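You operate a simulated robot arm through the tools that you are given. There is no shell and no other tool.

You are at the controls of a simulated robot arm. One attempt, no reset.

## Task
Swap the dirty filter cup for the blue cup.
Fine: orange pump switch off first and left off, then yellow lever shut, both before the cup comes out; dirty cup on the ledge by the grate; new cup home in the black housing; drawer shut and yellow lever open again; no leak; the narrow door stays open; leave the other cups; leave the other buttons, knobs, switches, levers, baskets and parts alone. Set down upright: white cup, what you pick out. Where these are worked on the way, their far stop is far enough and under half their travel is too little: yellow lever.

The check looks at the end state, three seconds after you hand in, the way a careful person would. Anything else that was tipped, shoved, dropped, spilled or broken makes it a failure.

## Robot
A 6-joint arm with a two-finger parallel gripper, fixed in place. Base frame: the origin is on the floor under the middle of its stand, x ahead of it, y to its left, z up. Units: m, degrees, N and s.
With the tool pointing down near the work surface it reaches from about 0.3 to 0.88 m from the base axis. Its first joint turns from -115.0 to 115.0 degrees. Payload 3.43 kg.
The tool frame sits at the grasp point between the pads (the TCP): z along the fingers, y along the line on which they close. The tips reach 0.034 m beyond it. Largest opening 0.128 m; finger width 0.024, thickness 0.012; the body of the gripper, 0.048 by 0.13 m, starts 0.096 m behind the TCP.
Orientation is that of the tool frame in the base frame, as a unit quaternion [w, x, y, z]. With the fingers straight down and closing along the base's y, the tool's x points along the base's -x, its y along +y and its z along -z.

## Interface
- The arm moves only by the tool apply_moves. Its argument "moves" is a list of rows, each an object of numbers (a shift or turn left out is 0, a gripper value left out holds the last): "tx", "ty", "tz": the shift along the base's x, y, z in m; "wx", "wy", "wz": the turn, a rotation vector about the base's x, y, z in degrees; "jaw": the closure, from 0 (fully open) to 1 (shut). In form: [{"tx": .., "ty": .., "tz": .., "wx": .., "wy": .., "wz": .., "jaw": ..}, ...]. A call has 1 to 20 rows; each row shifts and turns the commanded pose from where the row before left it. Each row takes 0.2 s and may step no farther than 0.05 m and 8.6 degrees from the row before; otherwise, or with a gripper value out of range, the whole call is refused. A pose out of reach is approached as far as the arm can. The call stops where the force on the tool passes 40 N (or 10 N more than at its start, if that is more) or the arm is blocked; 0.2 s more then pass. Each finger travels about 0.108 m/s and halts on what it meets, pressing with about 37 N; the grip force reading is that of the motor and also rises with nothing between the fingers. The clock runs only during rows and for 0.2 s after the last one: add rows that do not move to give the fingers time. The reply holds the time, the measured pose of the TCP, the force on the tool along the base axes, the opening and the grip force, in the units named above and with some noise, with the torque about the TCP (base axes, N m) and any sound that the robot's microphone picked up, and new pictures: "views" is both (left out), scene, wrist or none.
- Cameras (640 x 400 px; columns grow to the right, rows downward): "scene" is fixed at [0.2207, 0.4995, 1.1307]; the picture's right is [-0.65, -0.76, 0.00], its down [-0.14, 0.12, -0.98] and it looks along [0.75, -0.64, -0.18] (base axes); focal length 214 px, centre (320, 200). "wrist" rides on the gripper at [0.076, -0.011, -0.16] in the tool frame; the picture's right is [0.15, 0.99, 0.00], its down [-0.88, 0.13, -0.46] and it looks along [-0.45, 0.07, 0.89] (tool axes); focal length 234 px, centre (320, 200).
- lift_body(by): moves the trunk up (or, below 0, down) by that many m; the arm rides with it, the base frame stays. It gives what a move gives, with no picture.
- measure_at(camera, pixels): for up to 12 pixels [column, row] of the newest picture of that camera ("zoom" is the newest enlarged one), the place [x, y, z] in the base frame of the surface seen there, good to about 0.003 m. It takes no simulated time.
- inspect(camera, box): a new picture of the part [left, top, right, bottom] of that camera's present view, enlarged. It takes no simulated time.
- finish_job(): hands the job in; it is judged then, once.

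Leave the gripper open and the arm clear of the work at the hand-in unless told otherwise.

The tools are called as a command line: name --argument value ..., lists and objects as JSON in quotes. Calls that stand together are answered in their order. apply_moves: Moves the arm, as the interface text tells. Its arguments: {"type":"object","properties":{"moves":{"type":"array","items":{"type":"object","properties":{"tx":{"type":"number"},"ty":{"type":"number"},"tz":{"type":"number"},"wx":{"type":"number"},"wy":{"type":"number"},"wz":{"type":"number"},"jaw":{"type":"number"}}}},"views":{"type":"string","enum":["both","scene","wrist","none"]}},"required":["moves"]} The other tools are called the same way: lift_body (by) moves the trunk up or down; measure_at (camera, pixels) gives the place of the surface under pixels of a picture; inspect (camera, box) takes an enlarged picture of a part of a camera's view; finish_job () hands the job in.

At the start:

```text
t: 0.0
position: [0.4388, 0.0326, 1.161]
ee_rot: [0.0, 0.0, 1.0, 0.0]
contact_force: [0.8, 0.2, 0.2]
ft_torque: [0.01, 0.03, 0.0]
gripper_width: 0.1278
grip_force: 0.0
trunk travel left (down, up): [-0.45, 0.34]
```

scene: 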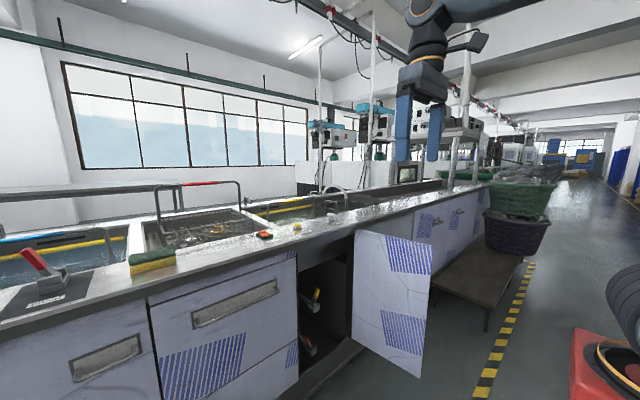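
wrist: 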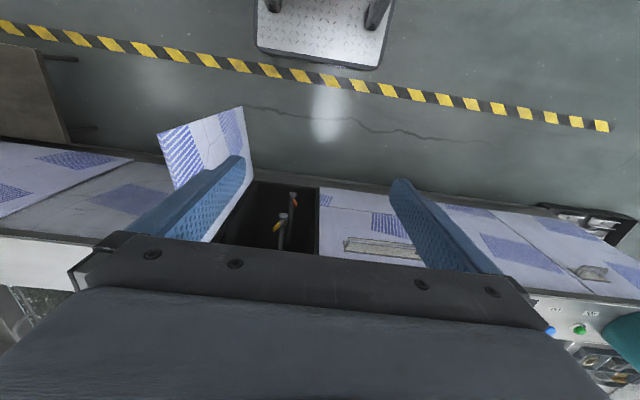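

I see a counter with sinks, an open narrow door (about 390,290 in the scene) with yellow and red levers inside, drawers on the left, and an orange switch on the counter (about 264,235). I will enlarge parts of the scene before moving anything.

inspect --camera "scene" --box '[280, 220, 440, 400]'

inspect --camera "scene" --box '[120, 170, 320, 290]'

inspect --camera "scene" --box '[0, 220, 160, 400]'

inspect --camera "wrist" --box '[200, 160, 420, 280]'

```text
2.22 times, centred on (360, 310) of scene
```

zoom: 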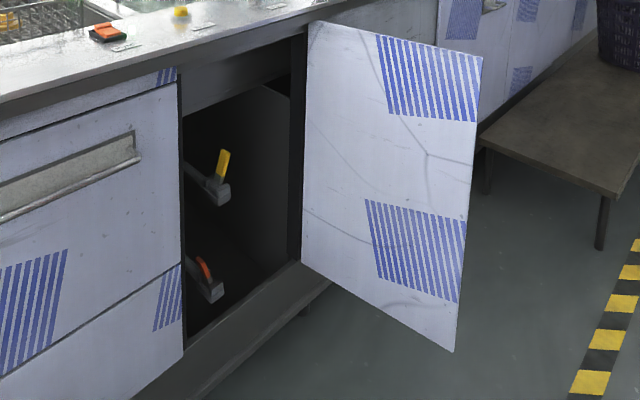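

```text
3.20 times, centred on (220, 230) of scene
```

zoom: 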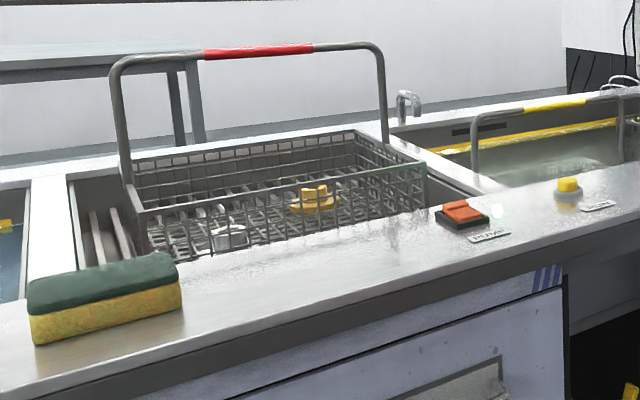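

```text
2.22 times, centred on (80, 310) of scene
```

zoom: 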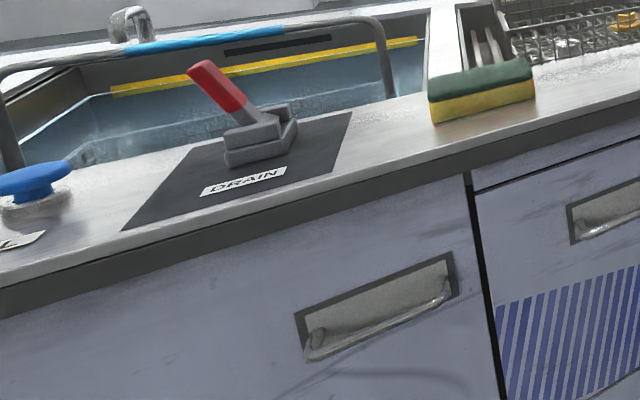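

```text
2.91 times, centred on (310, 220) of wrist
```

zoom: 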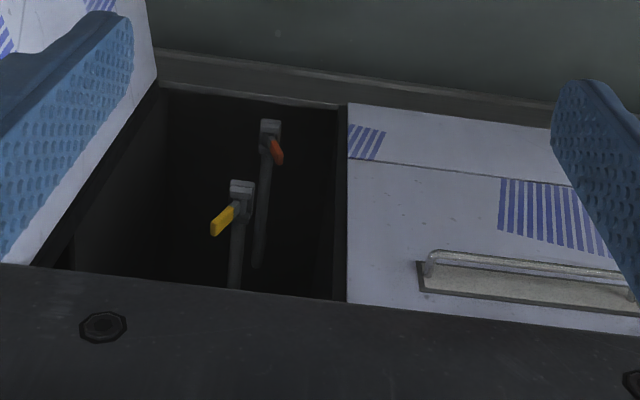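

The levers are inside the open cupboard, the PUMP switch is on the counter, and there are two drawers to the left. I'll measure key points on each.

measure_at --camera "scene" --pixels '[[264, 234], [297, 225], [316, 294], [312, 305], [308, 341], [335, 194], [190, 326], [279, 283], [150, 300], [45, 270], [150, 262], [300, 250]]'

measure_at --camera "wrist" --pixels '[[276, 236], [283, 226], [294, 206], [292, 195], [350, 248], [400, 254], [320, 190], [320, 258], [250, 185], [240, 110], [160, 130], [320, 215]]'

inspect --camera "scene" --box '[240, 210, 320, 260]'

inspect --camera "scene" --box '[320, 160, 600, 335]'

inspect --camera "wrist" --box '[480, 180, 640, 400]'

```text
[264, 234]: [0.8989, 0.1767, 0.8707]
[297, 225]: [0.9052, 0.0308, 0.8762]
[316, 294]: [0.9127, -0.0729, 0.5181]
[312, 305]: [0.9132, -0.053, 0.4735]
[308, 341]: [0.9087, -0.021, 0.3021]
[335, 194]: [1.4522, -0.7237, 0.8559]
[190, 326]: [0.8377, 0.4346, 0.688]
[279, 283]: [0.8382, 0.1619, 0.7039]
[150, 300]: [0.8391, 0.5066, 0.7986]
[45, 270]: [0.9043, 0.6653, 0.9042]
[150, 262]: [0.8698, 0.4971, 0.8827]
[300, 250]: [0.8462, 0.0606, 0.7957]
```

```text
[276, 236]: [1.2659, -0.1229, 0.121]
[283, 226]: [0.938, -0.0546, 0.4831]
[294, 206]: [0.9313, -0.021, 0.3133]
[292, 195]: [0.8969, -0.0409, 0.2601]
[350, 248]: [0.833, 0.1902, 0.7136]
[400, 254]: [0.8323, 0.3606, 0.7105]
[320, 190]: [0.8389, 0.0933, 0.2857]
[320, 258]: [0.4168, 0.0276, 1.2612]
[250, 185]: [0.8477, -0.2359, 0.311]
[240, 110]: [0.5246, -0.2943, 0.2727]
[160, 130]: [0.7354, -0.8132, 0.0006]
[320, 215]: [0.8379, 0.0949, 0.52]
```

```text
8.00 times, centred on (280, 235) of scene
```

zoom: 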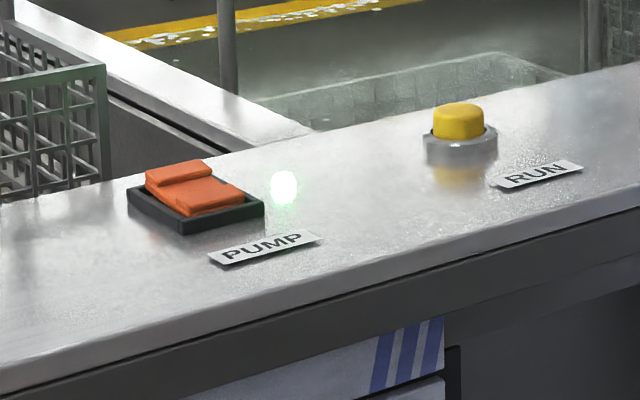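

```text
2.29 times, centred on (460, 248) of scene
```

zoom: 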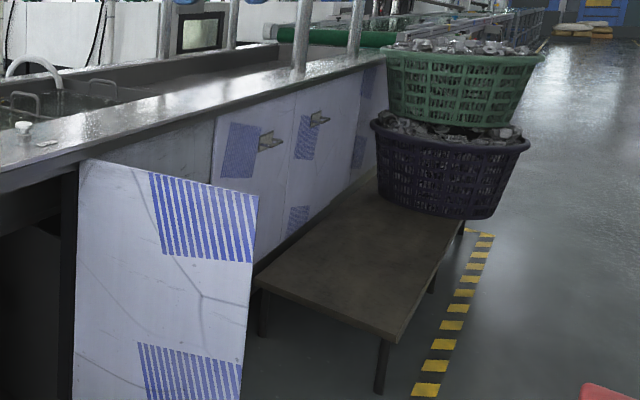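

```text
1.82 times, centred on (560, 290) of wrist
```

zoom: 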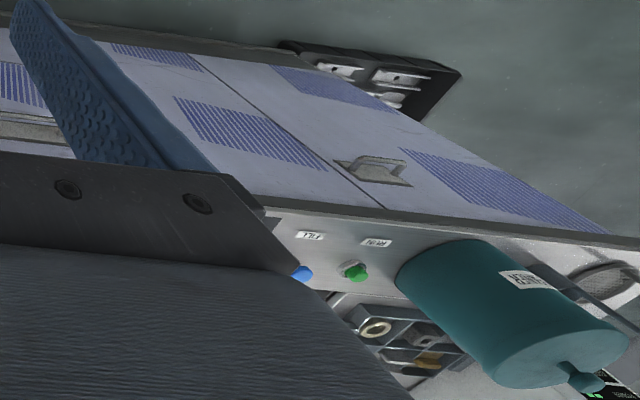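

The counter front is at x≈0.84 and its top is at z≈0.87. The wrist camera currently sits on the robot's side, so the gripper blocks its forward view. I'll turn the gripper half way about z in free space so the camera rides above when the tool tilts forward.

apply_moves --moves '[{"wz": 8.5}, {"wz": 8.5}, {"wz": 8.5}, {"wz": 8.5}, {"wz": 8.5}, {"wz": 8.5}, {"wz": 8.5}, {"wz": 8.5}, {"wz": 8.5}, {"wz": 8.5}, {"wz": 8.5}]' --views "wrist"

```text
t: 2.4
position: [0.4394, 0.0311, 1.1612]
ee_rot: [0.001, 0.73, -0.684, 0.0]
contact_force: [-0.5, -0.6, 0.5]
ft_torque: [0.05, 0.01, 0.01]
gripper_width: 0.1281
grip_force: 0.0
trunk travel left (down, up): [-0.45, 0.34]
```

wrist: 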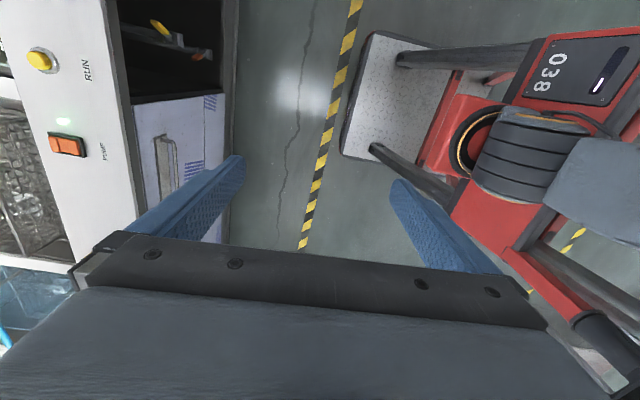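

The turn works: the view now shows PUMP, RUN and part of the cupboard. I'll finish the half turn.

apply_moves --moves '[{"wz": 8.5}, {"wz": 8.5}, {"wz": 8.5}, {"wz": 8.5}, {"wz": 8.5}, {"wz": 8.5}, {"wz": 8.5}, {"wz": 8.5}, {"wz": 8.5}, {"wz": 8.5}, {"wz": 1.5}]' --views "wrist"

```text
t: 4.8
position: [0.437, 0.0422, 1.1614]
ee_rot: [0.002, 1.0, -0.002, 0.0]
contact_force: [-0.4, 0.1, -0.2]
ft_torque: [0.04, 0.05, 0.04]
gripper_width: 0.128
grip_force: 0.1
out of reach, approached as far as the arm can: row 10, 11
trunk travel left (down, up): [-0.45, 0.34]
```

wrist: 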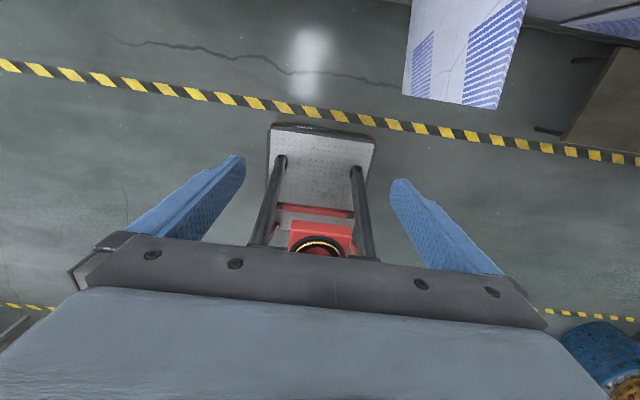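

The half turn is done, but the wrist is near its limit here, and moving to +y relieves that. I'll move left to y≈0.2 and tilt the tool forward to look over the counter.

apply_moves --moves '[{"ty": 0.04}, {"ty": 0.04}, {"ty": 0.04}, {"ty": 0.04, "wy": -8}, {"wy": -8, "tz": 0.02}, {"wy": -8, "tz": 0.02}, {"wy": -8, "tz": 0.02}, {"wy": -8, "tz": 0.02}, {"wy": -8, "tz": 0.02}, {"wy": -8, "tz": 0.02}]' --views "both"

```text
t: 7.0
position: [0.4918, 0.2601, 1.2999]
ee_rot: [0.001, 0.883, -0.001, 0.47]
contact_force: [0.0, 0.0, -0.1]
ft_torque: [-0.02, 0.0, 0.0]
gripper_width: 0.1277
grip_force: 0.1
out of reach, approached as far as the arm can: row 6, 7, 8, 9, 10
trunk travel left (down, up): [-0.45, 0.34]
```

scene: 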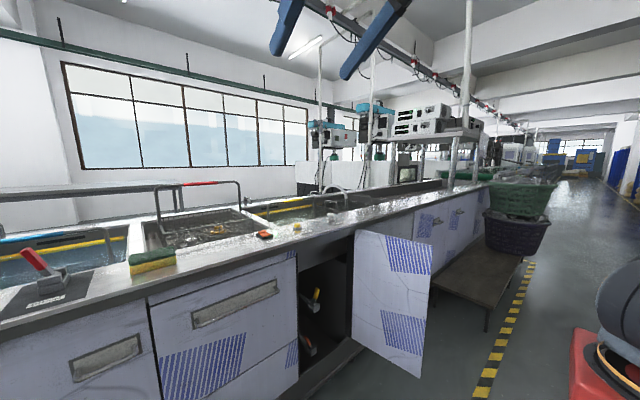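
wrist: 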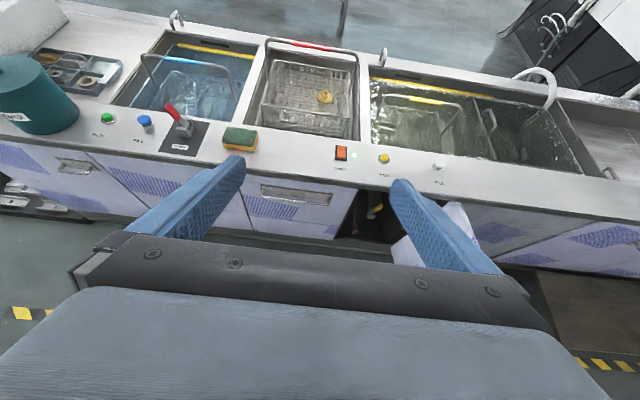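

The whole counter is now in view: three sinks, a wire basket holding a yellow item, the PUMP switch, the levers and a teal canister. I'll enlarge parts of this picture.

inspect --camera "wrist" --box '[240, 30, 400, 180]'

inspect --camera "wrist" --box '[0, 30, 260, 190]'

inspect --camera "wrist" --box '[360, 60, 640, 235]'

inspect --camera "wrist" --box '[320, 170, 440, 245]'

```text
2.67 times, centred on (320, 105) of wrist
```

zoom: 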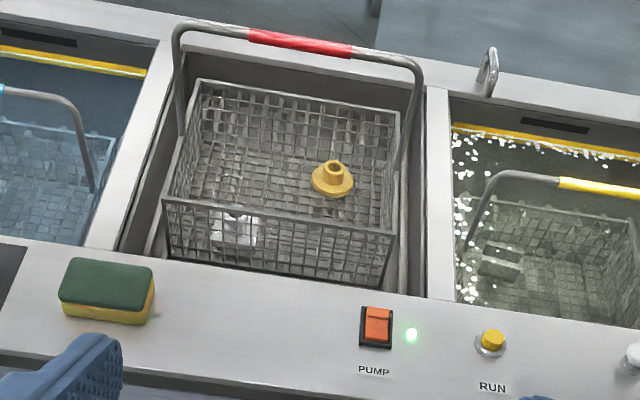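

```text
2.46 times, centred on (130, 110) of wrist
```

zoom: 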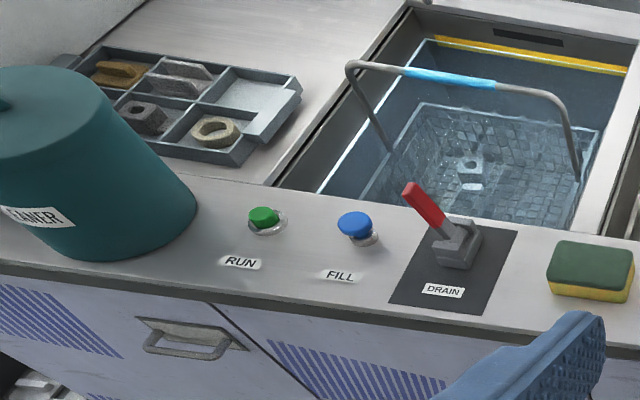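

```text
2.29 times, centred on (500, 148) of wrist
```

zoom: 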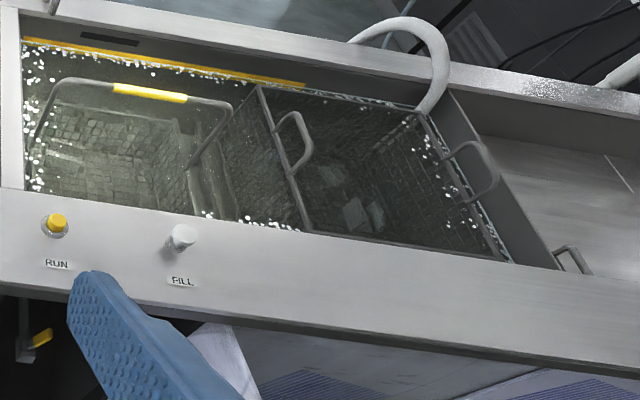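

```text
5.33 times, centred on (380, 208) of wrist
```

zoom: 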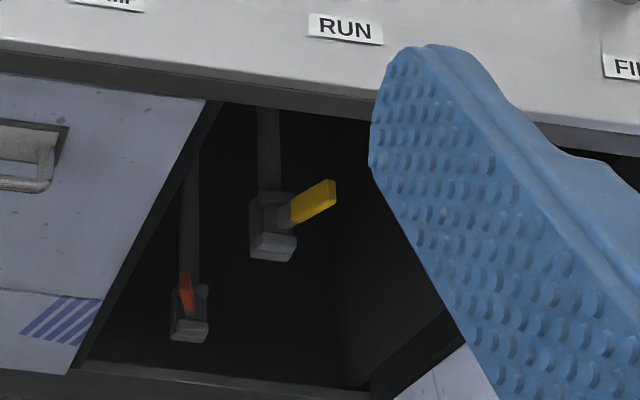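

The PUMP switch is an orange rocker with its green light on. I'll enlarge it and measure both halves to see which one is raised.

inspect --camera "wrist" --box '[320, 135, 370, 175]'

measure_at --camera "wrist" --pixels '[[341, 148], [341, 152], [341, 155], [341, 158], [335, 153], [348, 153], [341, 163], [341, 142], [354, 155]]'

inspect --camera "scene" --box '[250, 225, 282, 245]'

measure_at --camera "zoom" --pixels '[[260, 110], [320, 190], [220, 130], [280, 170], [200, 160], [380, 220], [150, 220], [300, 270]]'

```text
10.00 times, centred on (345, 155) of wrist
```

zoom: 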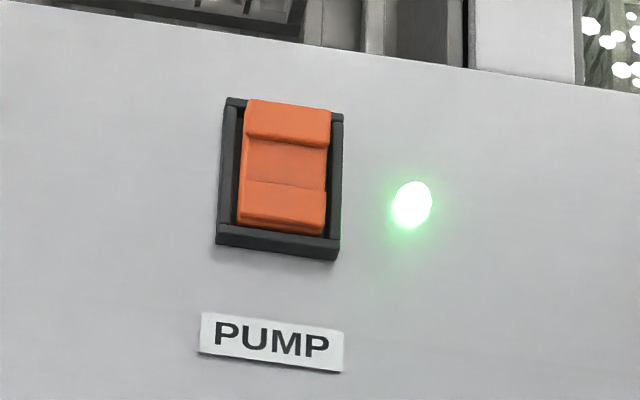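

```text
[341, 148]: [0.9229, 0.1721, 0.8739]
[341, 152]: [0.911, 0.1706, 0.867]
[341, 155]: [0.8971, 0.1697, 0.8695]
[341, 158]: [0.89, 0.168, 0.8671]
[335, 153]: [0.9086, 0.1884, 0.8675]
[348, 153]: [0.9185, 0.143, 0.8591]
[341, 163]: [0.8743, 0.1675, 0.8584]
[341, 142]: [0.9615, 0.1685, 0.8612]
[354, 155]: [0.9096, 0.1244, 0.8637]
```

```text
16.00 times, centred on (266, 235) of scene
```

zoom: 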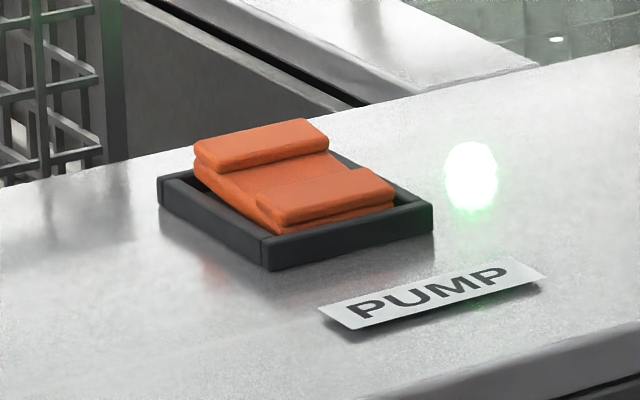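

```text
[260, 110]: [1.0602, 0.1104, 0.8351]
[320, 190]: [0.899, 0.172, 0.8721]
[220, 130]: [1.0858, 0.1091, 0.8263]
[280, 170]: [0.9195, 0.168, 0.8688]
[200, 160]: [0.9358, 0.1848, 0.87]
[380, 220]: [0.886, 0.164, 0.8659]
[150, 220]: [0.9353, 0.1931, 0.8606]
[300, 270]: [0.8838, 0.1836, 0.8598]
```

The rocker's far bar (x≈0.93) is raised and the near bar is pressed, so pressing the far half should switch it off. I'll close the jaws and move in above the counter in free space.

apply_moves --moves '[{"tx": 0.04, "tz": -0.02, "jaw": 1}, {"tx": 0.04, "tz": -0.03, "wy": 8}, {"tx": 0.04, "tz": -0.03, "wy": 3}, {"tx": 0.04, "tz": -0.03}, {"tx": 0.04, "tz": -0.03}]' --views "wrist"

```text
t: 8.2
position: [0.6917, 0.2625, 1.1587]
ee_rot: [-0.001, 0.924, 0.0, 0.383]
contact_force: [-1.1, 0.9, 0.7]
ft_torque: [-0.02, 0.02, 0.02]
gripper_width: 0.0
grip_force: 33.4
trunk travel left (down, up): [-0.45, 0.34]
```

wrist: 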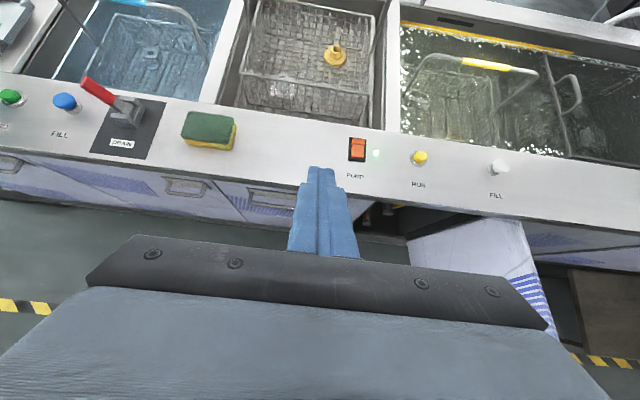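

The jaws are shut and the tool is tilted 45° at (0.692, 0.262, 1.159). The switch is at about (357,149) in the wrist picture. I'll enlarge and measure it.

inspect --camera "wrist" --box '[333, 130, 397, 170]'

measure_at --camera "zoom" --pixels '[[240, 70], [240, 90], [240, 110], [240, 130], [240, 160], [240, 190], [240, 210], [240, 235], [240, 250], [240, 270], [170, 180], [310, 180]]'

```text
10.00 times, centred on (365, 150) of wrist
```

zoom: 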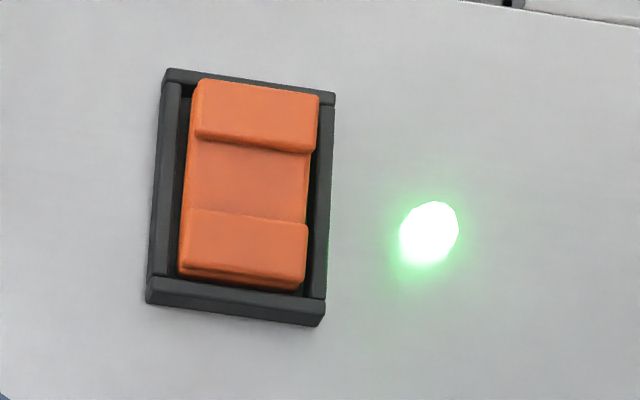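

```text
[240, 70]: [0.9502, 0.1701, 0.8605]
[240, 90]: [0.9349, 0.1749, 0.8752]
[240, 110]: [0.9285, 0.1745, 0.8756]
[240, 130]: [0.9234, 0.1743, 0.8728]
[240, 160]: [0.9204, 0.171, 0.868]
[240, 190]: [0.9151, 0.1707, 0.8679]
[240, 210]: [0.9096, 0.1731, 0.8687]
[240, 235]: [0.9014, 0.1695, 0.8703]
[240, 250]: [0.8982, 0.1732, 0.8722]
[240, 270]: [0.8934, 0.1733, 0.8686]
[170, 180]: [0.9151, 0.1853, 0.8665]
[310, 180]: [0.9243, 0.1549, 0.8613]
```

The far bar's top is at (0.930, 0.173, 0.8755). I'll hover the closed fingertips about 5 cm above it.

apply_moves --moves '[{"tx": 0.0318, "ty": -0.0131, "tz": -0.0284}, {"tx": 0.0318, "ty": -0.0131, "tz": -0.0284}, {"tx": 0.0318, "ty": -0.0131, "tz": -0.0284}, {"tx": 0.0318, "ty": -0.0131, "tz": -0.0284}, {"tx": 0.0318, "ty": -0.0131, "tz": -0.0284}, {"tx": 0.0318, "ty": -0.0131, "tz": -0.0284}, {"tx": 0.0318, "ty": -0.0131, "tz": -0.0284}]' --views "both"

```text
t: 9.8
position: [0.9123, 0.1709, 0.9578]
ee_rot: [-0.001, 0.924, 0.0, 0.383]
contact_force: [-0.4, -0.3, 0.4]
ft_torque: [-0.02, 0.03, 0.03]
gripper_width: 0.0
grip_force: 33.5
trunk travel left (down, up): [-0.45, 0.34]
```

scene: 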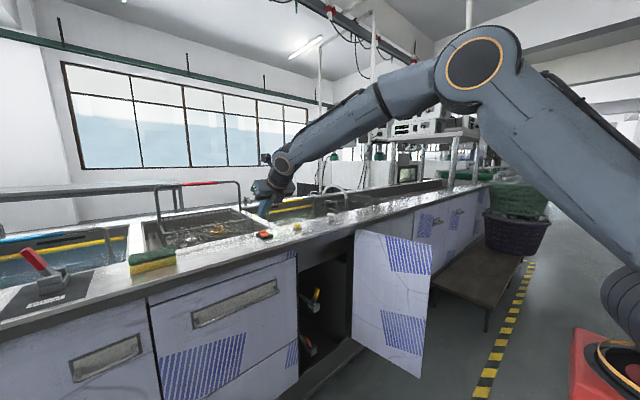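
wrist: 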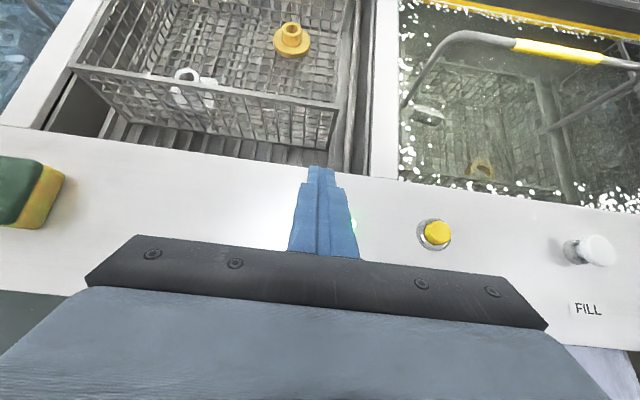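

The arm reaches. Before pressing, I'll check in the scene view where the tip sits relative to the switch.

inspect --camera "scene" --box '[240, 190, 304, 245]'

```text
7.27 times, centred on (272, 218) of scene
```

zoom: 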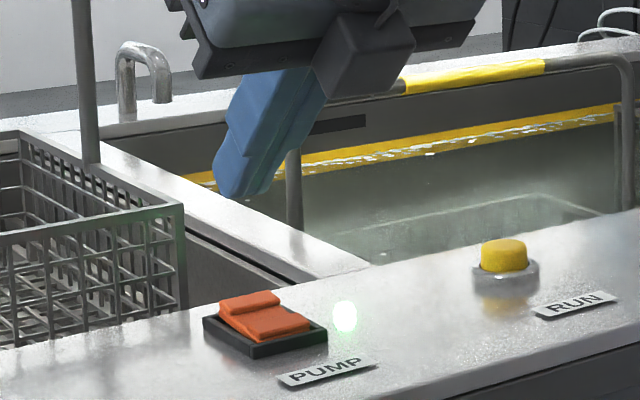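

The tip is straight above the far bar. I'll lower 4 cm, then press in small steps, watching force and sound.

apply_moves --moves '[{"tz": -0.02, "tx": 0.002}, {"tz": -0.018}, {"tz": -0.005}, {"tz": -0.003}, {"tz": -0.002}]' --views "scene"

```text
t: 11.0
position: [0.9145, 0.169, 0.9112]
ee_rot: [0.001, 0.924, -0.001, 0.383]
contact_force: [0.0, 0.1, 0.7]
ft_torque: [-0.01, 0.01, -0.02]
gripper_width: 0.0
grip_force: 33.0
trunk travel left (down, up): [-0.45, 0.34]
```

scene: 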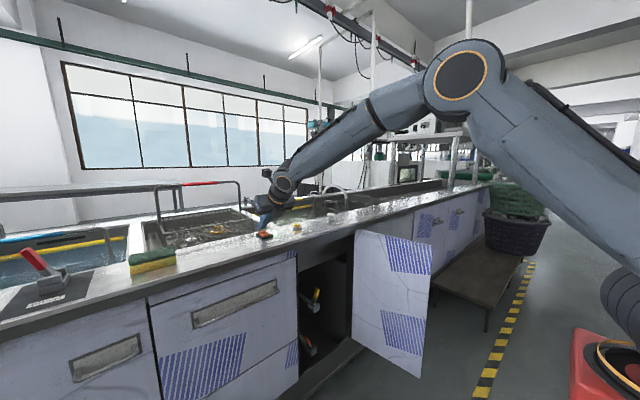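

No contact yet at z=0.911. I'll enlarge the tip region.

inspect --camera "scene" --box '[248, 215, 288, 245]'

```text
13.33 times, centred on (268, 230) of scene
```

zoom: 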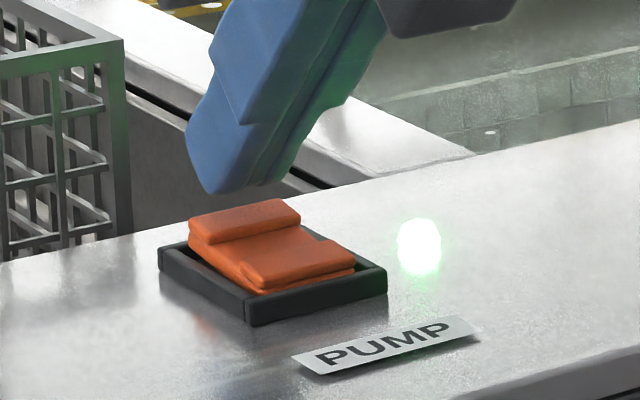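

The tip is a few millimetres above the far bar. I'll press down in small steps.

apply_moves --moves '[{"tz": -0.003}, {"tz": -0.003}, {"tz": -0.002}, {"tz": -0.002}]' --views "none"

inspect --camera "scene" --box '[248, 215, 288, 245]'

```text
t: 12.0
position: [0.9147, 0.1683, 0.9051]
ee_rot: [-0.001, 0.923, 0.0, 0.384]
contact_force: [0.6, -0.6, 12.6]
ft_torque: [-0.06, -0.21, -0.18]
gripper_width: 0.0
grip_force: 32.8
trunk travel left (down, up): [-0.45, 0.34]
```

```text
13.33 times, centred on (268, 230) of scene
```

zoom: 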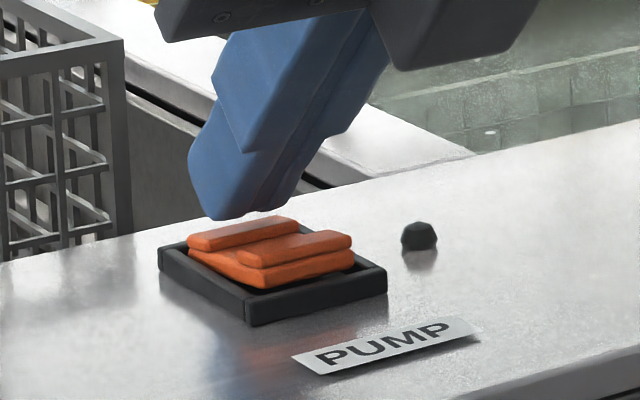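

The rocker flipped and the light went dark. I'll lift straight off and check that it stays off.

apply_moves --moves '[{"tz": 0.02}, {"tz": 0.04}, {"tz": 0.045}, {"tz": 0.045}]' --views "both"

inspect --camera "scene" --box '[248, 215, 288, 245]'

```text
t: 13.0
position: [0.9147, 0.1687, 1.0501]
ee_rot: [-0.001, 0.924, 0.001, 0.382]
contact_force: [0.1, 0.3, -0.5]
ft_torque: [0.0, 0.0, 0.0]
gripper_width: 0.0
grip_force: 32.9
trunk travel left (down, up): [-0.45, 0.34]
```

scene: 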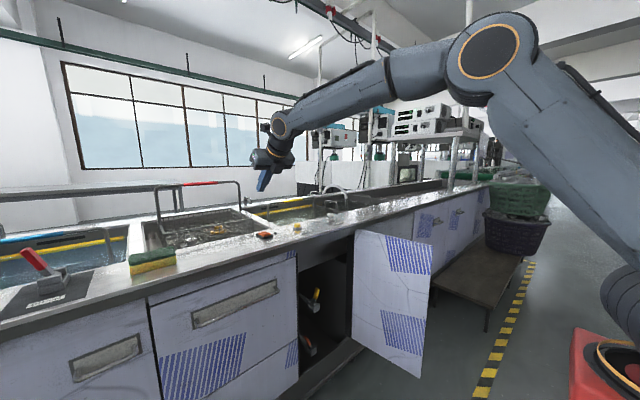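
wrist: 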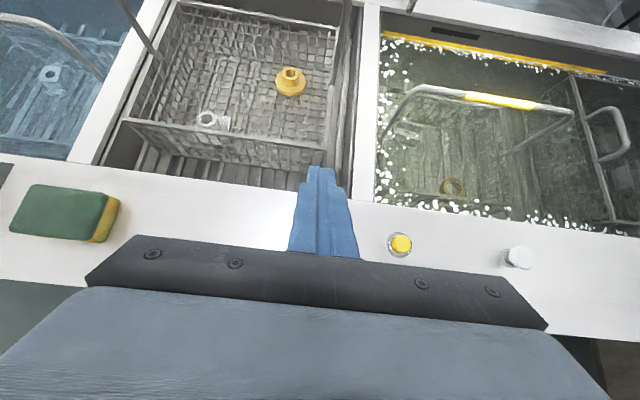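

```text
13.33 times, centred on (268, 230) of scene
```

zoom: 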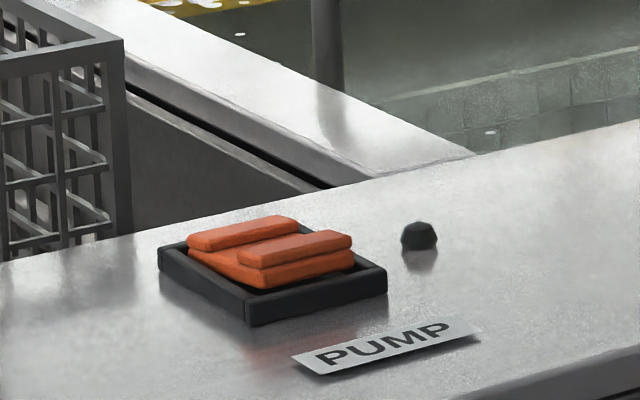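

The pump is off and stays off. Next is the yellow lever: I'll back off from the counter, level the tool to point forward at y≈0, and look into the cupboard.

apply_moves --moves '[{"tx": -0.04, "ty": -0.02, "wy": -3}, {"tx": -0.04, "ty": -0.02, "wy": -3}, {"tx": -0.04, "ty": -0.02, "wy": -3}, {"tx": -0.04, "ty": -0.02, "wy": -3}, {"tx": -0.04, "ty": -0.02, "wy": -3}, {"tx": -0.04, "ty": -0.02, "wy": -3}, {"tx": -0.04, "ty": -0.02, "wy": -3}, {"tx": -0.02, "ty": -0.02, "wy": -3}]' --views "wrist"

```text
t: 14.8
position: [0.6116, 0.0158, 1.052]
ee_rot: [0.002, 0.825, -0.002, 0.566]
contact_force: [0.1, -0.1, -0.3]
ft_torque: [-0.03, 0.02, 0.03]
gripper_width: 0.0003
grip_force: 32.7
out of reach, approached as far as the arm can: row 8
trunk travel left (down, up): [-0.45, 0.34]
```

wrist: 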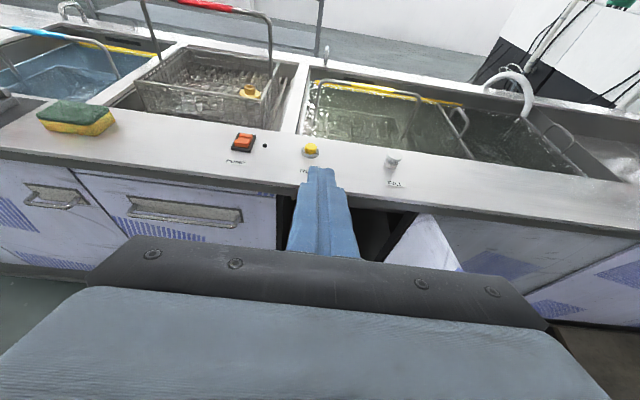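

The tool is at (0.612, 0.016, 1.05), clear of the counter. I'll lower the trunk so the arm can look into the cupboard.

lift_body --by -0.3

apply_moves --moves '[{"tx": 0.0}]' --views "both"

```text
t: 17.8
position: [0.6905, 0.0179, 0.7538]
ee_rot: [0.002, 0.824, -0.002, 0.566]
contact_force: [-0.1, -0.6, 0.6]
ft_torque: [0.03, -0.03, -0.02]
gripper_width: 0.0002
grip_force: 33.2
trunk travel left (down, up): [-0.15, 0.64]
```

```text
t: 18.2
position: [0.6915, 0.0196, 0.7528]
ee_rot: [0.001, 0.824, -0.001, 0.567]
contact_force: [-0.3, -0.2, -0.1]
ft_torque: [0.0, 0.03, -0.03]
gripper_width: 0.0
grip_force: 33.1
trunk travel left (down, up): [-0.15, 0.64]
```

scene: 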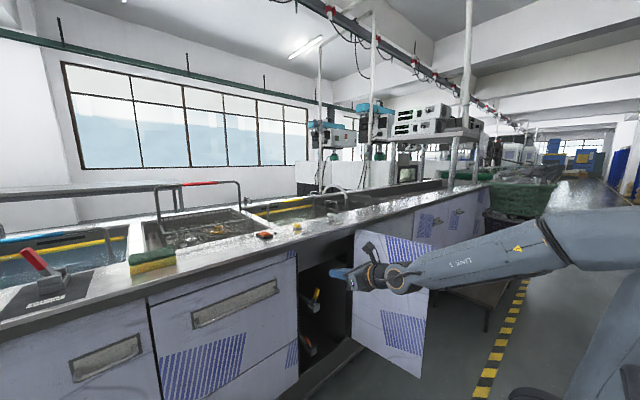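
wrist: 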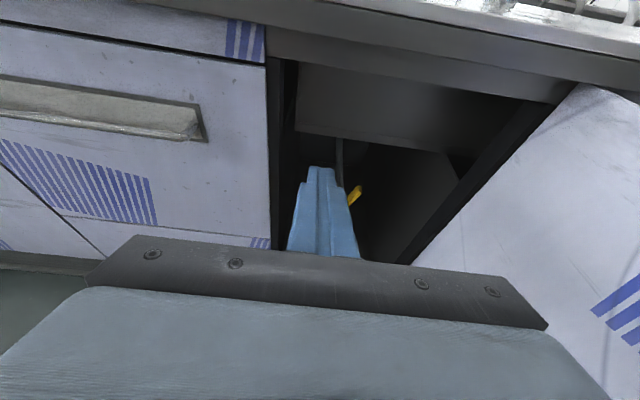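

The wrist picture shows the yellow lever at (355,195), just right of the fingers. I'll enlarge that and the scene view, and measure.

inspect --camera "wrist" --box '[300, 130, 420, 260]'

measure_at --camera "wrist" --pixels '[[357, 190], [354, 195], [350, 200], [338, 160], [347, 190], [300, 90], [400, 150], [270, 200], [400, 260], [520, 140]]'

inspect --camera "scene" --box '[290, 260, 370, 370]'

```text
3.08 times, centred on (360, 195) of wrist
```

zoom: 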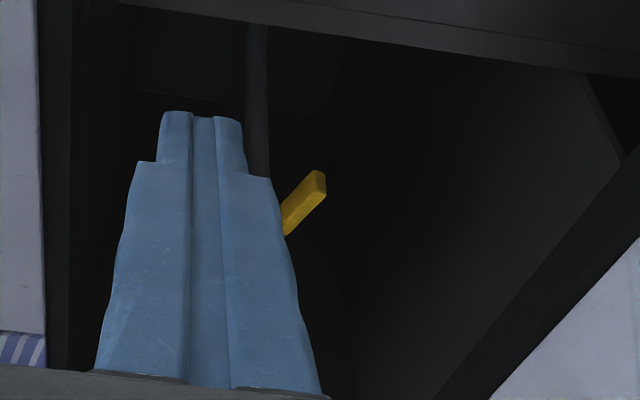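

```text
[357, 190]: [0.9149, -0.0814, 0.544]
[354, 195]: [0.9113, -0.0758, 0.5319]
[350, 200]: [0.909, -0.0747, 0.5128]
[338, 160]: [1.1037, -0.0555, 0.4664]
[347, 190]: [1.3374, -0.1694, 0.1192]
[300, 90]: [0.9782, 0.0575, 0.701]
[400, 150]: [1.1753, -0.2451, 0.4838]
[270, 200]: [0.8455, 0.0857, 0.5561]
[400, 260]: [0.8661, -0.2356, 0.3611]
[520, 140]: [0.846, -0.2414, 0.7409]
```

```text
3.64 times, centred on (330, 315) of scene
```

zoom: 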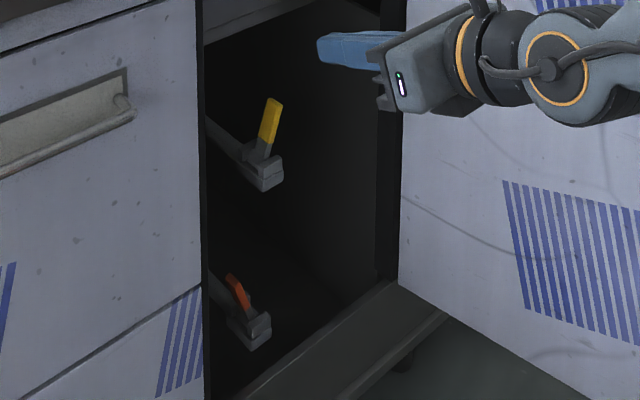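

The valve block is on the end of a rod running along x, and the handle leans toward -y as it rises. I'll enlarge both levers further and measure along the handle and block.

inspect --camera "scene" --box '[304, 278, 336, 314]'

measure_at --camera "scene" --pixels '[[319, 288], [318, 291], [317, 295], [315, 299], [311, 304], [315, 305], [318, 307], [315, 311], [307, 300], [303, 341], [306, 346], [310, 352]]'

inspect --camera "scene" --box '[292, 326, 324, 362]'

```text
11.11 times, centred on (320, 296) of scene
```

zoom: 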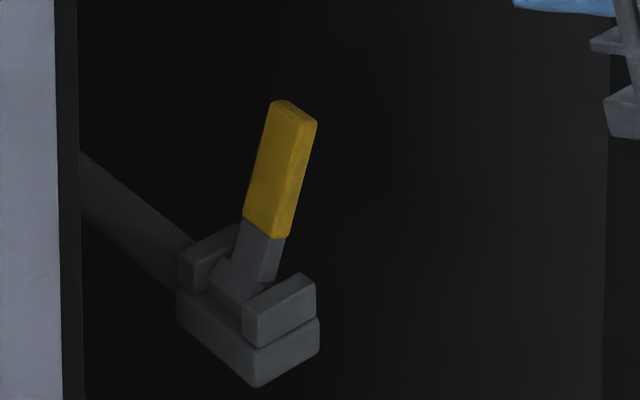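

```text
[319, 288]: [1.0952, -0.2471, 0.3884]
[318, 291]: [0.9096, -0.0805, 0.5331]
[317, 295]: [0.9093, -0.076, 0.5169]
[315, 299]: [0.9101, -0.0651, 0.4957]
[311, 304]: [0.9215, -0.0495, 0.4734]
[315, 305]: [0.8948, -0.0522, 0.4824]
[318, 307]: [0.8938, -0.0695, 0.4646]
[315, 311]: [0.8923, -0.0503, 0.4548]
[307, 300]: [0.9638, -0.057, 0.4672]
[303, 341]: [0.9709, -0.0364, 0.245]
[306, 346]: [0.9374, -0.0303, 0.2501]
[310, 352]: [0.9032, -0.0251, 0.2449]
```

```text
11.11 times, centred on (308, 344) of scene
```

zoom: 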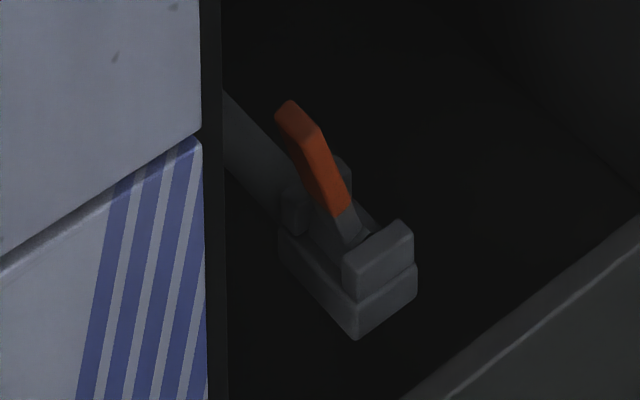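

Now it is clear: each handle pivots between two cheeks about the x axis. The yellow leans toward -y (open) and the orange leans toward +y, so shutting the yellow should mean swinging it toward +y. I'll roll the tool 32° away from its wrist limit and move outside the cupboard, right of the handle and at its height.

apply_moves --moves '[{"wx": 7.47, "wz": -2.86}, {"wx": 7.47, "wz": -2.86}, {"wx": 7.47, "wz": -2.86}, {"wx": 7.47, "wz": -2.86}, {"ty": -0.035, "tz": -0.025}, {"ty": -0.035, "tz": -0.025}, {"ty": -0.03, "tz": -0.035}, {"ty": -0.025, "tz": -0.04}, {"ty": -0.02, "tz": -0.04}, {"tz": -0.04}]' --views "both"

```text
t: 20.4
position: [0.717, 0.0517, 0.6085]
ee_rot: [-0.15, 0.792, -0.232, 0.544]
contact_force: [-0.7, 0.0, -1.1]
ft_torque: [-0.03, 0.03, -0.04]
gripper_width: 0.0
grip_force: 32.3
out of reach, approached as far as the arm can: row 5, 6, 7, 8, 9, 10
trunk travel left (down, up): [-0.15, 0.64]
```

scene: 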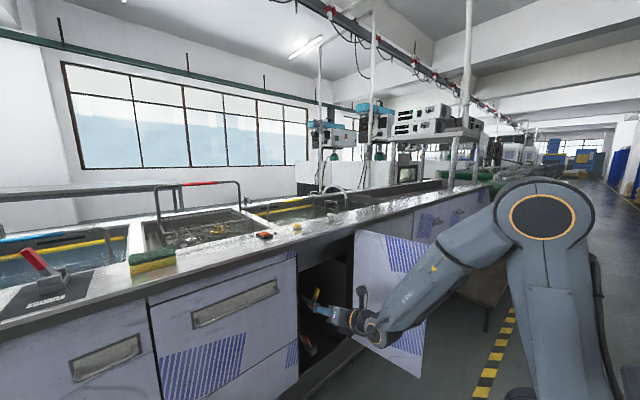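
wrist: 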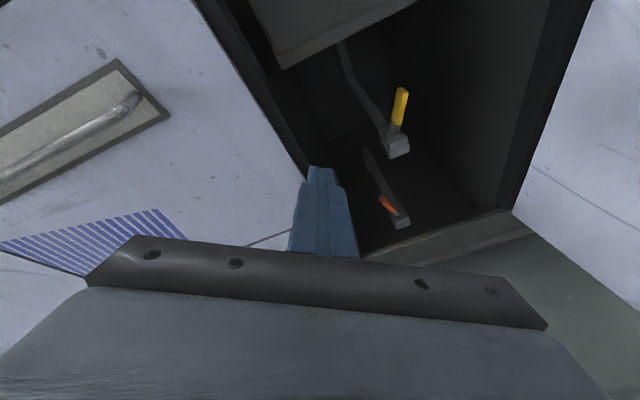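

The arm stopped at (0.717, 0.052, 0.609) because some joint limit kept y positive. Nothing was touched. I'll test whether moving a little forward frees the sideways motion.

apply_moves --moves '[{"tx": 0.02, "ty": -0.03}, {"tx": 0.0, "ty": -0.04}, {"tx": 0.0, "ty": -0.04}]' --views "wrist"

```text
t: 21.2
position: [0.7323, 0.0371, 0.6361]
ee_rot: [-0.141, 0.792, -0.236, 0.545]
contact_force: [-0.4, -0.8, 0.4]
ft_torque: [0.01, -0.02, 0.0]
gripper_width: 0.0001
grip_force: 32.4
out of reach, approached as far as the arm can: row 1, 2, 3
trunk travel left (down, up): [-0.15, 0.64]
```

wrist: 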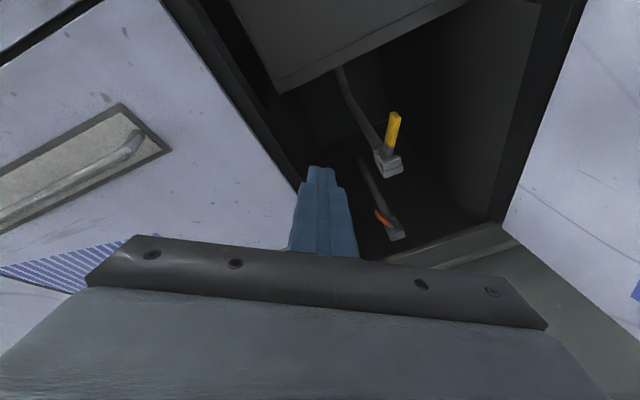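

Still limited. I'll roll further away from the flip (about 60° more) and then try sliding right again.

apply_moves --moves '[{"wx": 7.8, "wz": -2.9}, {"wx": 7.8, "wz": -2.9}, {"wx": 7.8, "wz": -2.9}, {"wx": 7.8, "wz": -2.9}, {"wx": 7.8, "wz": -2.9}, {"wx": 7.8, "wz": -2.9}, {"wx": 7.8, "wz": -2.9}, {"ty": -0.03}, {"ty": -0.03}]' --views "wrist"

```text
t: 23.2
position: [0.7209, 0.0443, 0.6542]
ee_rot: [0.398, -0.58, 0.587, -0.401]
contact_force: [-0.2, -0.1, 0.2]
ft_torque: [0.04, 0.03, 0.01]
gripper_width: 0.0004
grip_force: 33.2
out of reach, approached as far as the arm can: row 1, 3, 5, 8, 9
trunk travel left (down, up): [-0.15, 0.64]
```

wrist: 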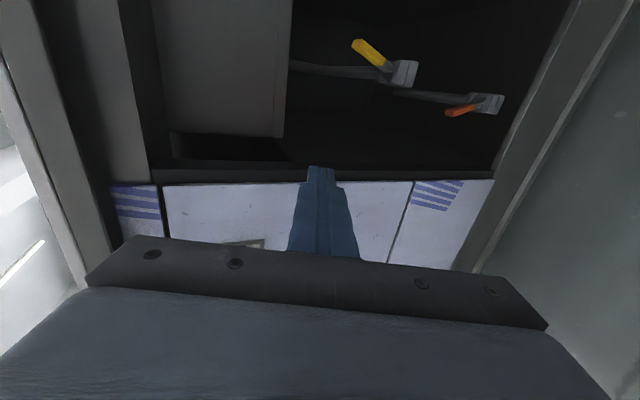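

Rolling did not help. The drift outward and upward suggests the wrist cannot bend further up relative to the steep forearm. I'll point the tool more downward (about 45°), which should free it, then slide right.

apply_moves --moves '[{"wy": 8}, {"wy": 8}, {"wy": 8}, {"ty": -0.04}, {"ty": -0.04}, {"ty": -0.04}]' --views "wrist"

```text
t: 24.6
position: [0.7165, -0.0523, 0.6499]
ee_rot: [0.279, -0.64, 0.65, -0.3]
contact_force: [0.1, 0.9, 1.0]
ft_torque: [-0.01, 0.03, 0.01]
gripper_width: 0.0
grip_force: 32.9
out of reach, approached as far as the arm can: row 3, 5, 6
trunk travel left (down, up): [-0.15, 0.64]
```

wrist: 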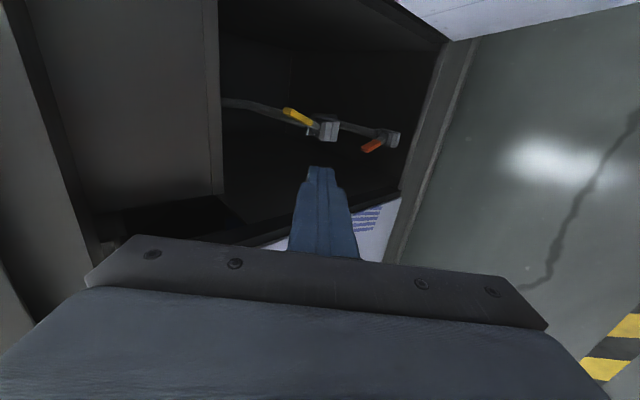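

That freed it: y is now -0.052. I'll lower the trunk by 0.12, which flattens the forearm and gives more room.

lift_body --by -0.12

apply_moves --moves '[{"tz": 0.04}, {"tz": 0.04, "ty": -0.02}, {"tz": 0.04, "ty": -0.02}, {"ty": -0.03}]' --views "both"

```text
t: 26.1
position: [0.7502, -0.053, 0.5304]
ee_rot: [0.28, -0.638, 0.651, -0.3]
contact_force: [0.2, 0.9, 0.5]
ft_torque: [-0.03, 0.05, -0.01]
gripper_width: 0.0
grip_force: 33.3
trunk travel left (down, up): [-0.03, 0.76]
```

```text
t: 27.1
position: [0.748, -0.1231, 0.6532]
ee_rot: [0.282, -0.638, 0.651, -0.299]
contact_force: [0.3, -0.4, 1.6]
ft_torque: [0.0, 0.01, -0.02]
gripper_width: 0.0
grip_force: 32.8
trunk travel left (down, up): [-0.03, 0.76]
```

scene: 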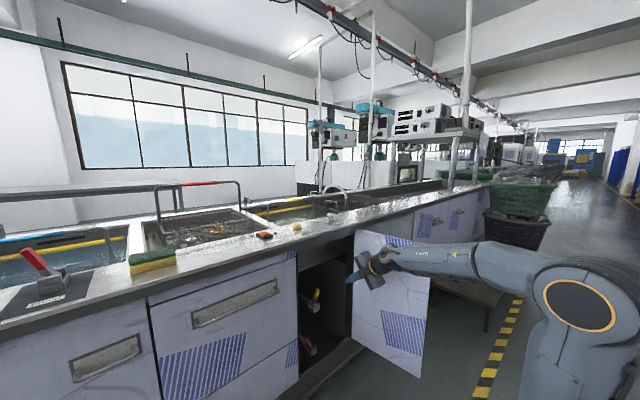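
wrist: 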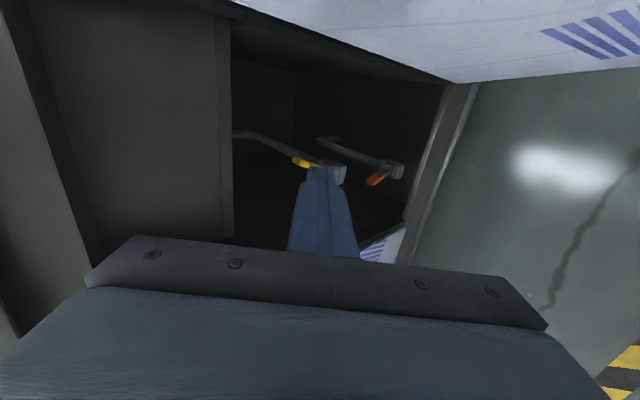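

The arm moves freely here at (0.748, -0.123, 0.653), pointing about 48° from vertical. Before entering the cupboard I'll measure the opening's edges, the inner box and the handle.

measure_at --camera "wrist" --pixels '[[225, 200], [210, 120], [150, 60], [235, 60], [300, 60], [400, 50], [440, 100], [298, 160], [306, 164], [325, 165], [342, 175], [380, 180]]'

measure_at --camera "scene" --pixels '[[318, 289], [318, 291], [317, 294], [303, 262], [330, 240], [345, 240], [305, 300], [340, 260], [320, 250]]'

inspect --camera "scene" --box '[290, 225, 410, 335]'

```text
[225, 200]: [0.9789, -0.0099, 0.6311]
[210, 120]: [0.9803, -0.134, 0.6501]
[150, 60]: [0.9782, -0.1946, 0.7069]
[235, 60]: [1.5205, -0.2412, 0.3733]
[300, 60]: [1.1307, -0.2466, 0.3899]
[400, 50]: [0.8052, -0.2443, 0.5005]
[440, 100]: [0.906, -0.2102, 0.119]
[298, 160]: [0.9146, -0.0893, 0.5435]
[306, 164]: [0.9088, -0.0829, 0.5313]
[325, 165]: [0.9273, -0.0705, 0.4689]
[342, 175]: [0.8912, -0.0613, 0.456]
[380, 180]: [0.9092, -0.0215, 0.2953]
```

```text
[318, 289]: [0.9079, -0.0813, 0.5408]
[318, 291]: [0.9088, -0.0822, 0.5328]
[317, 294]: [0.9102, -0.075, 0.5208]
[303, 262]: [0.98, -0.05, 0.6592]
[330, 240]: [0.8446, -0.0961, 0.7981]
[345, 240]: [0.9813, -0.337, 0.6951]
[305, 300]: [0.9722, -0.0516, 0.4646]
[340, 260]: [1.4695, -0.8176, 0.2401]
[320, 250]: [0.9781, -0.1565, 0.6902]
```

```text
3.64 times, centred on (350, 280) of scene
```

zoom: 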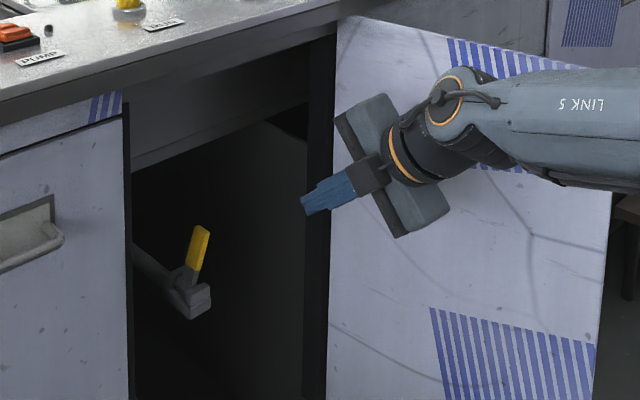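

The inner box front is at x=0.979 and the handle tip at about (0.911, -0.085, 0.545), so the way in is clear. I'll move in along the tool axis, staying 2 cm to the right of the handle.

apply_moves --moves '[{"tx": 0.031, "ty": -0.001, "tz": -0.022}, {"tx": 0.031, "ty": -0.001, "tz": -0.022}, {"tx": 0.031, "tz": -0.022}, {"tx": 0.031, "tz": -0.022}, {"tx": 0.0305, "tz": -0.0225}]' --views "both"

inspect --camera "scene" --box '[296, 265, 356, 320]'

```text
t: 28.3
position: [0.9059, -0.127, 0.5424]
ee_rot: [0.282, -0.637, 0.651, -0.301]
contact_force: [-0.5, 0.3, -0.4]
ft_torque: [0.0, 0.03, 0.0]
gripper_width: 0.0001
grip_force: 33.1
trunk travel left (down, up): [-0.03, 0.76]
```

scene: 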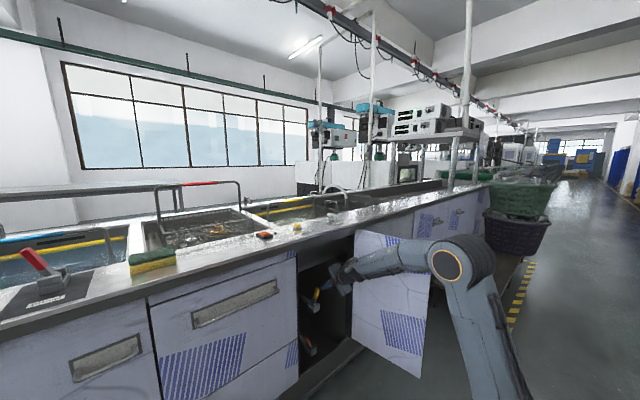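
wrist: 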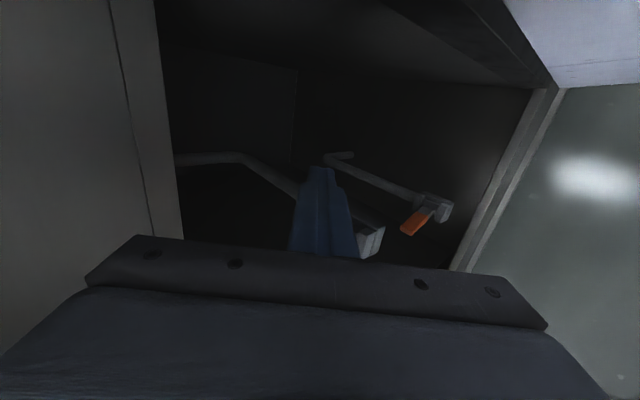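

```text
7.27 times, centred on (326, 292) of scene
```

zoom: 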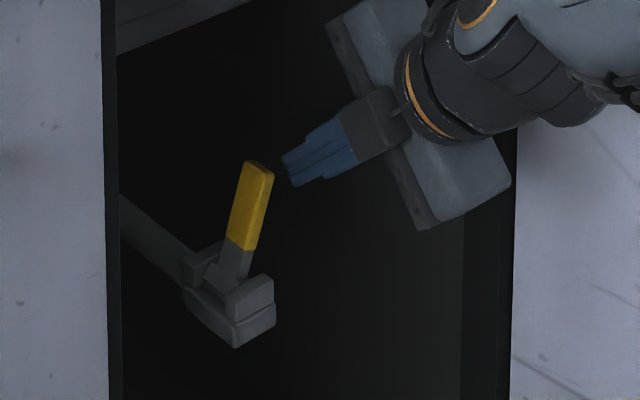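

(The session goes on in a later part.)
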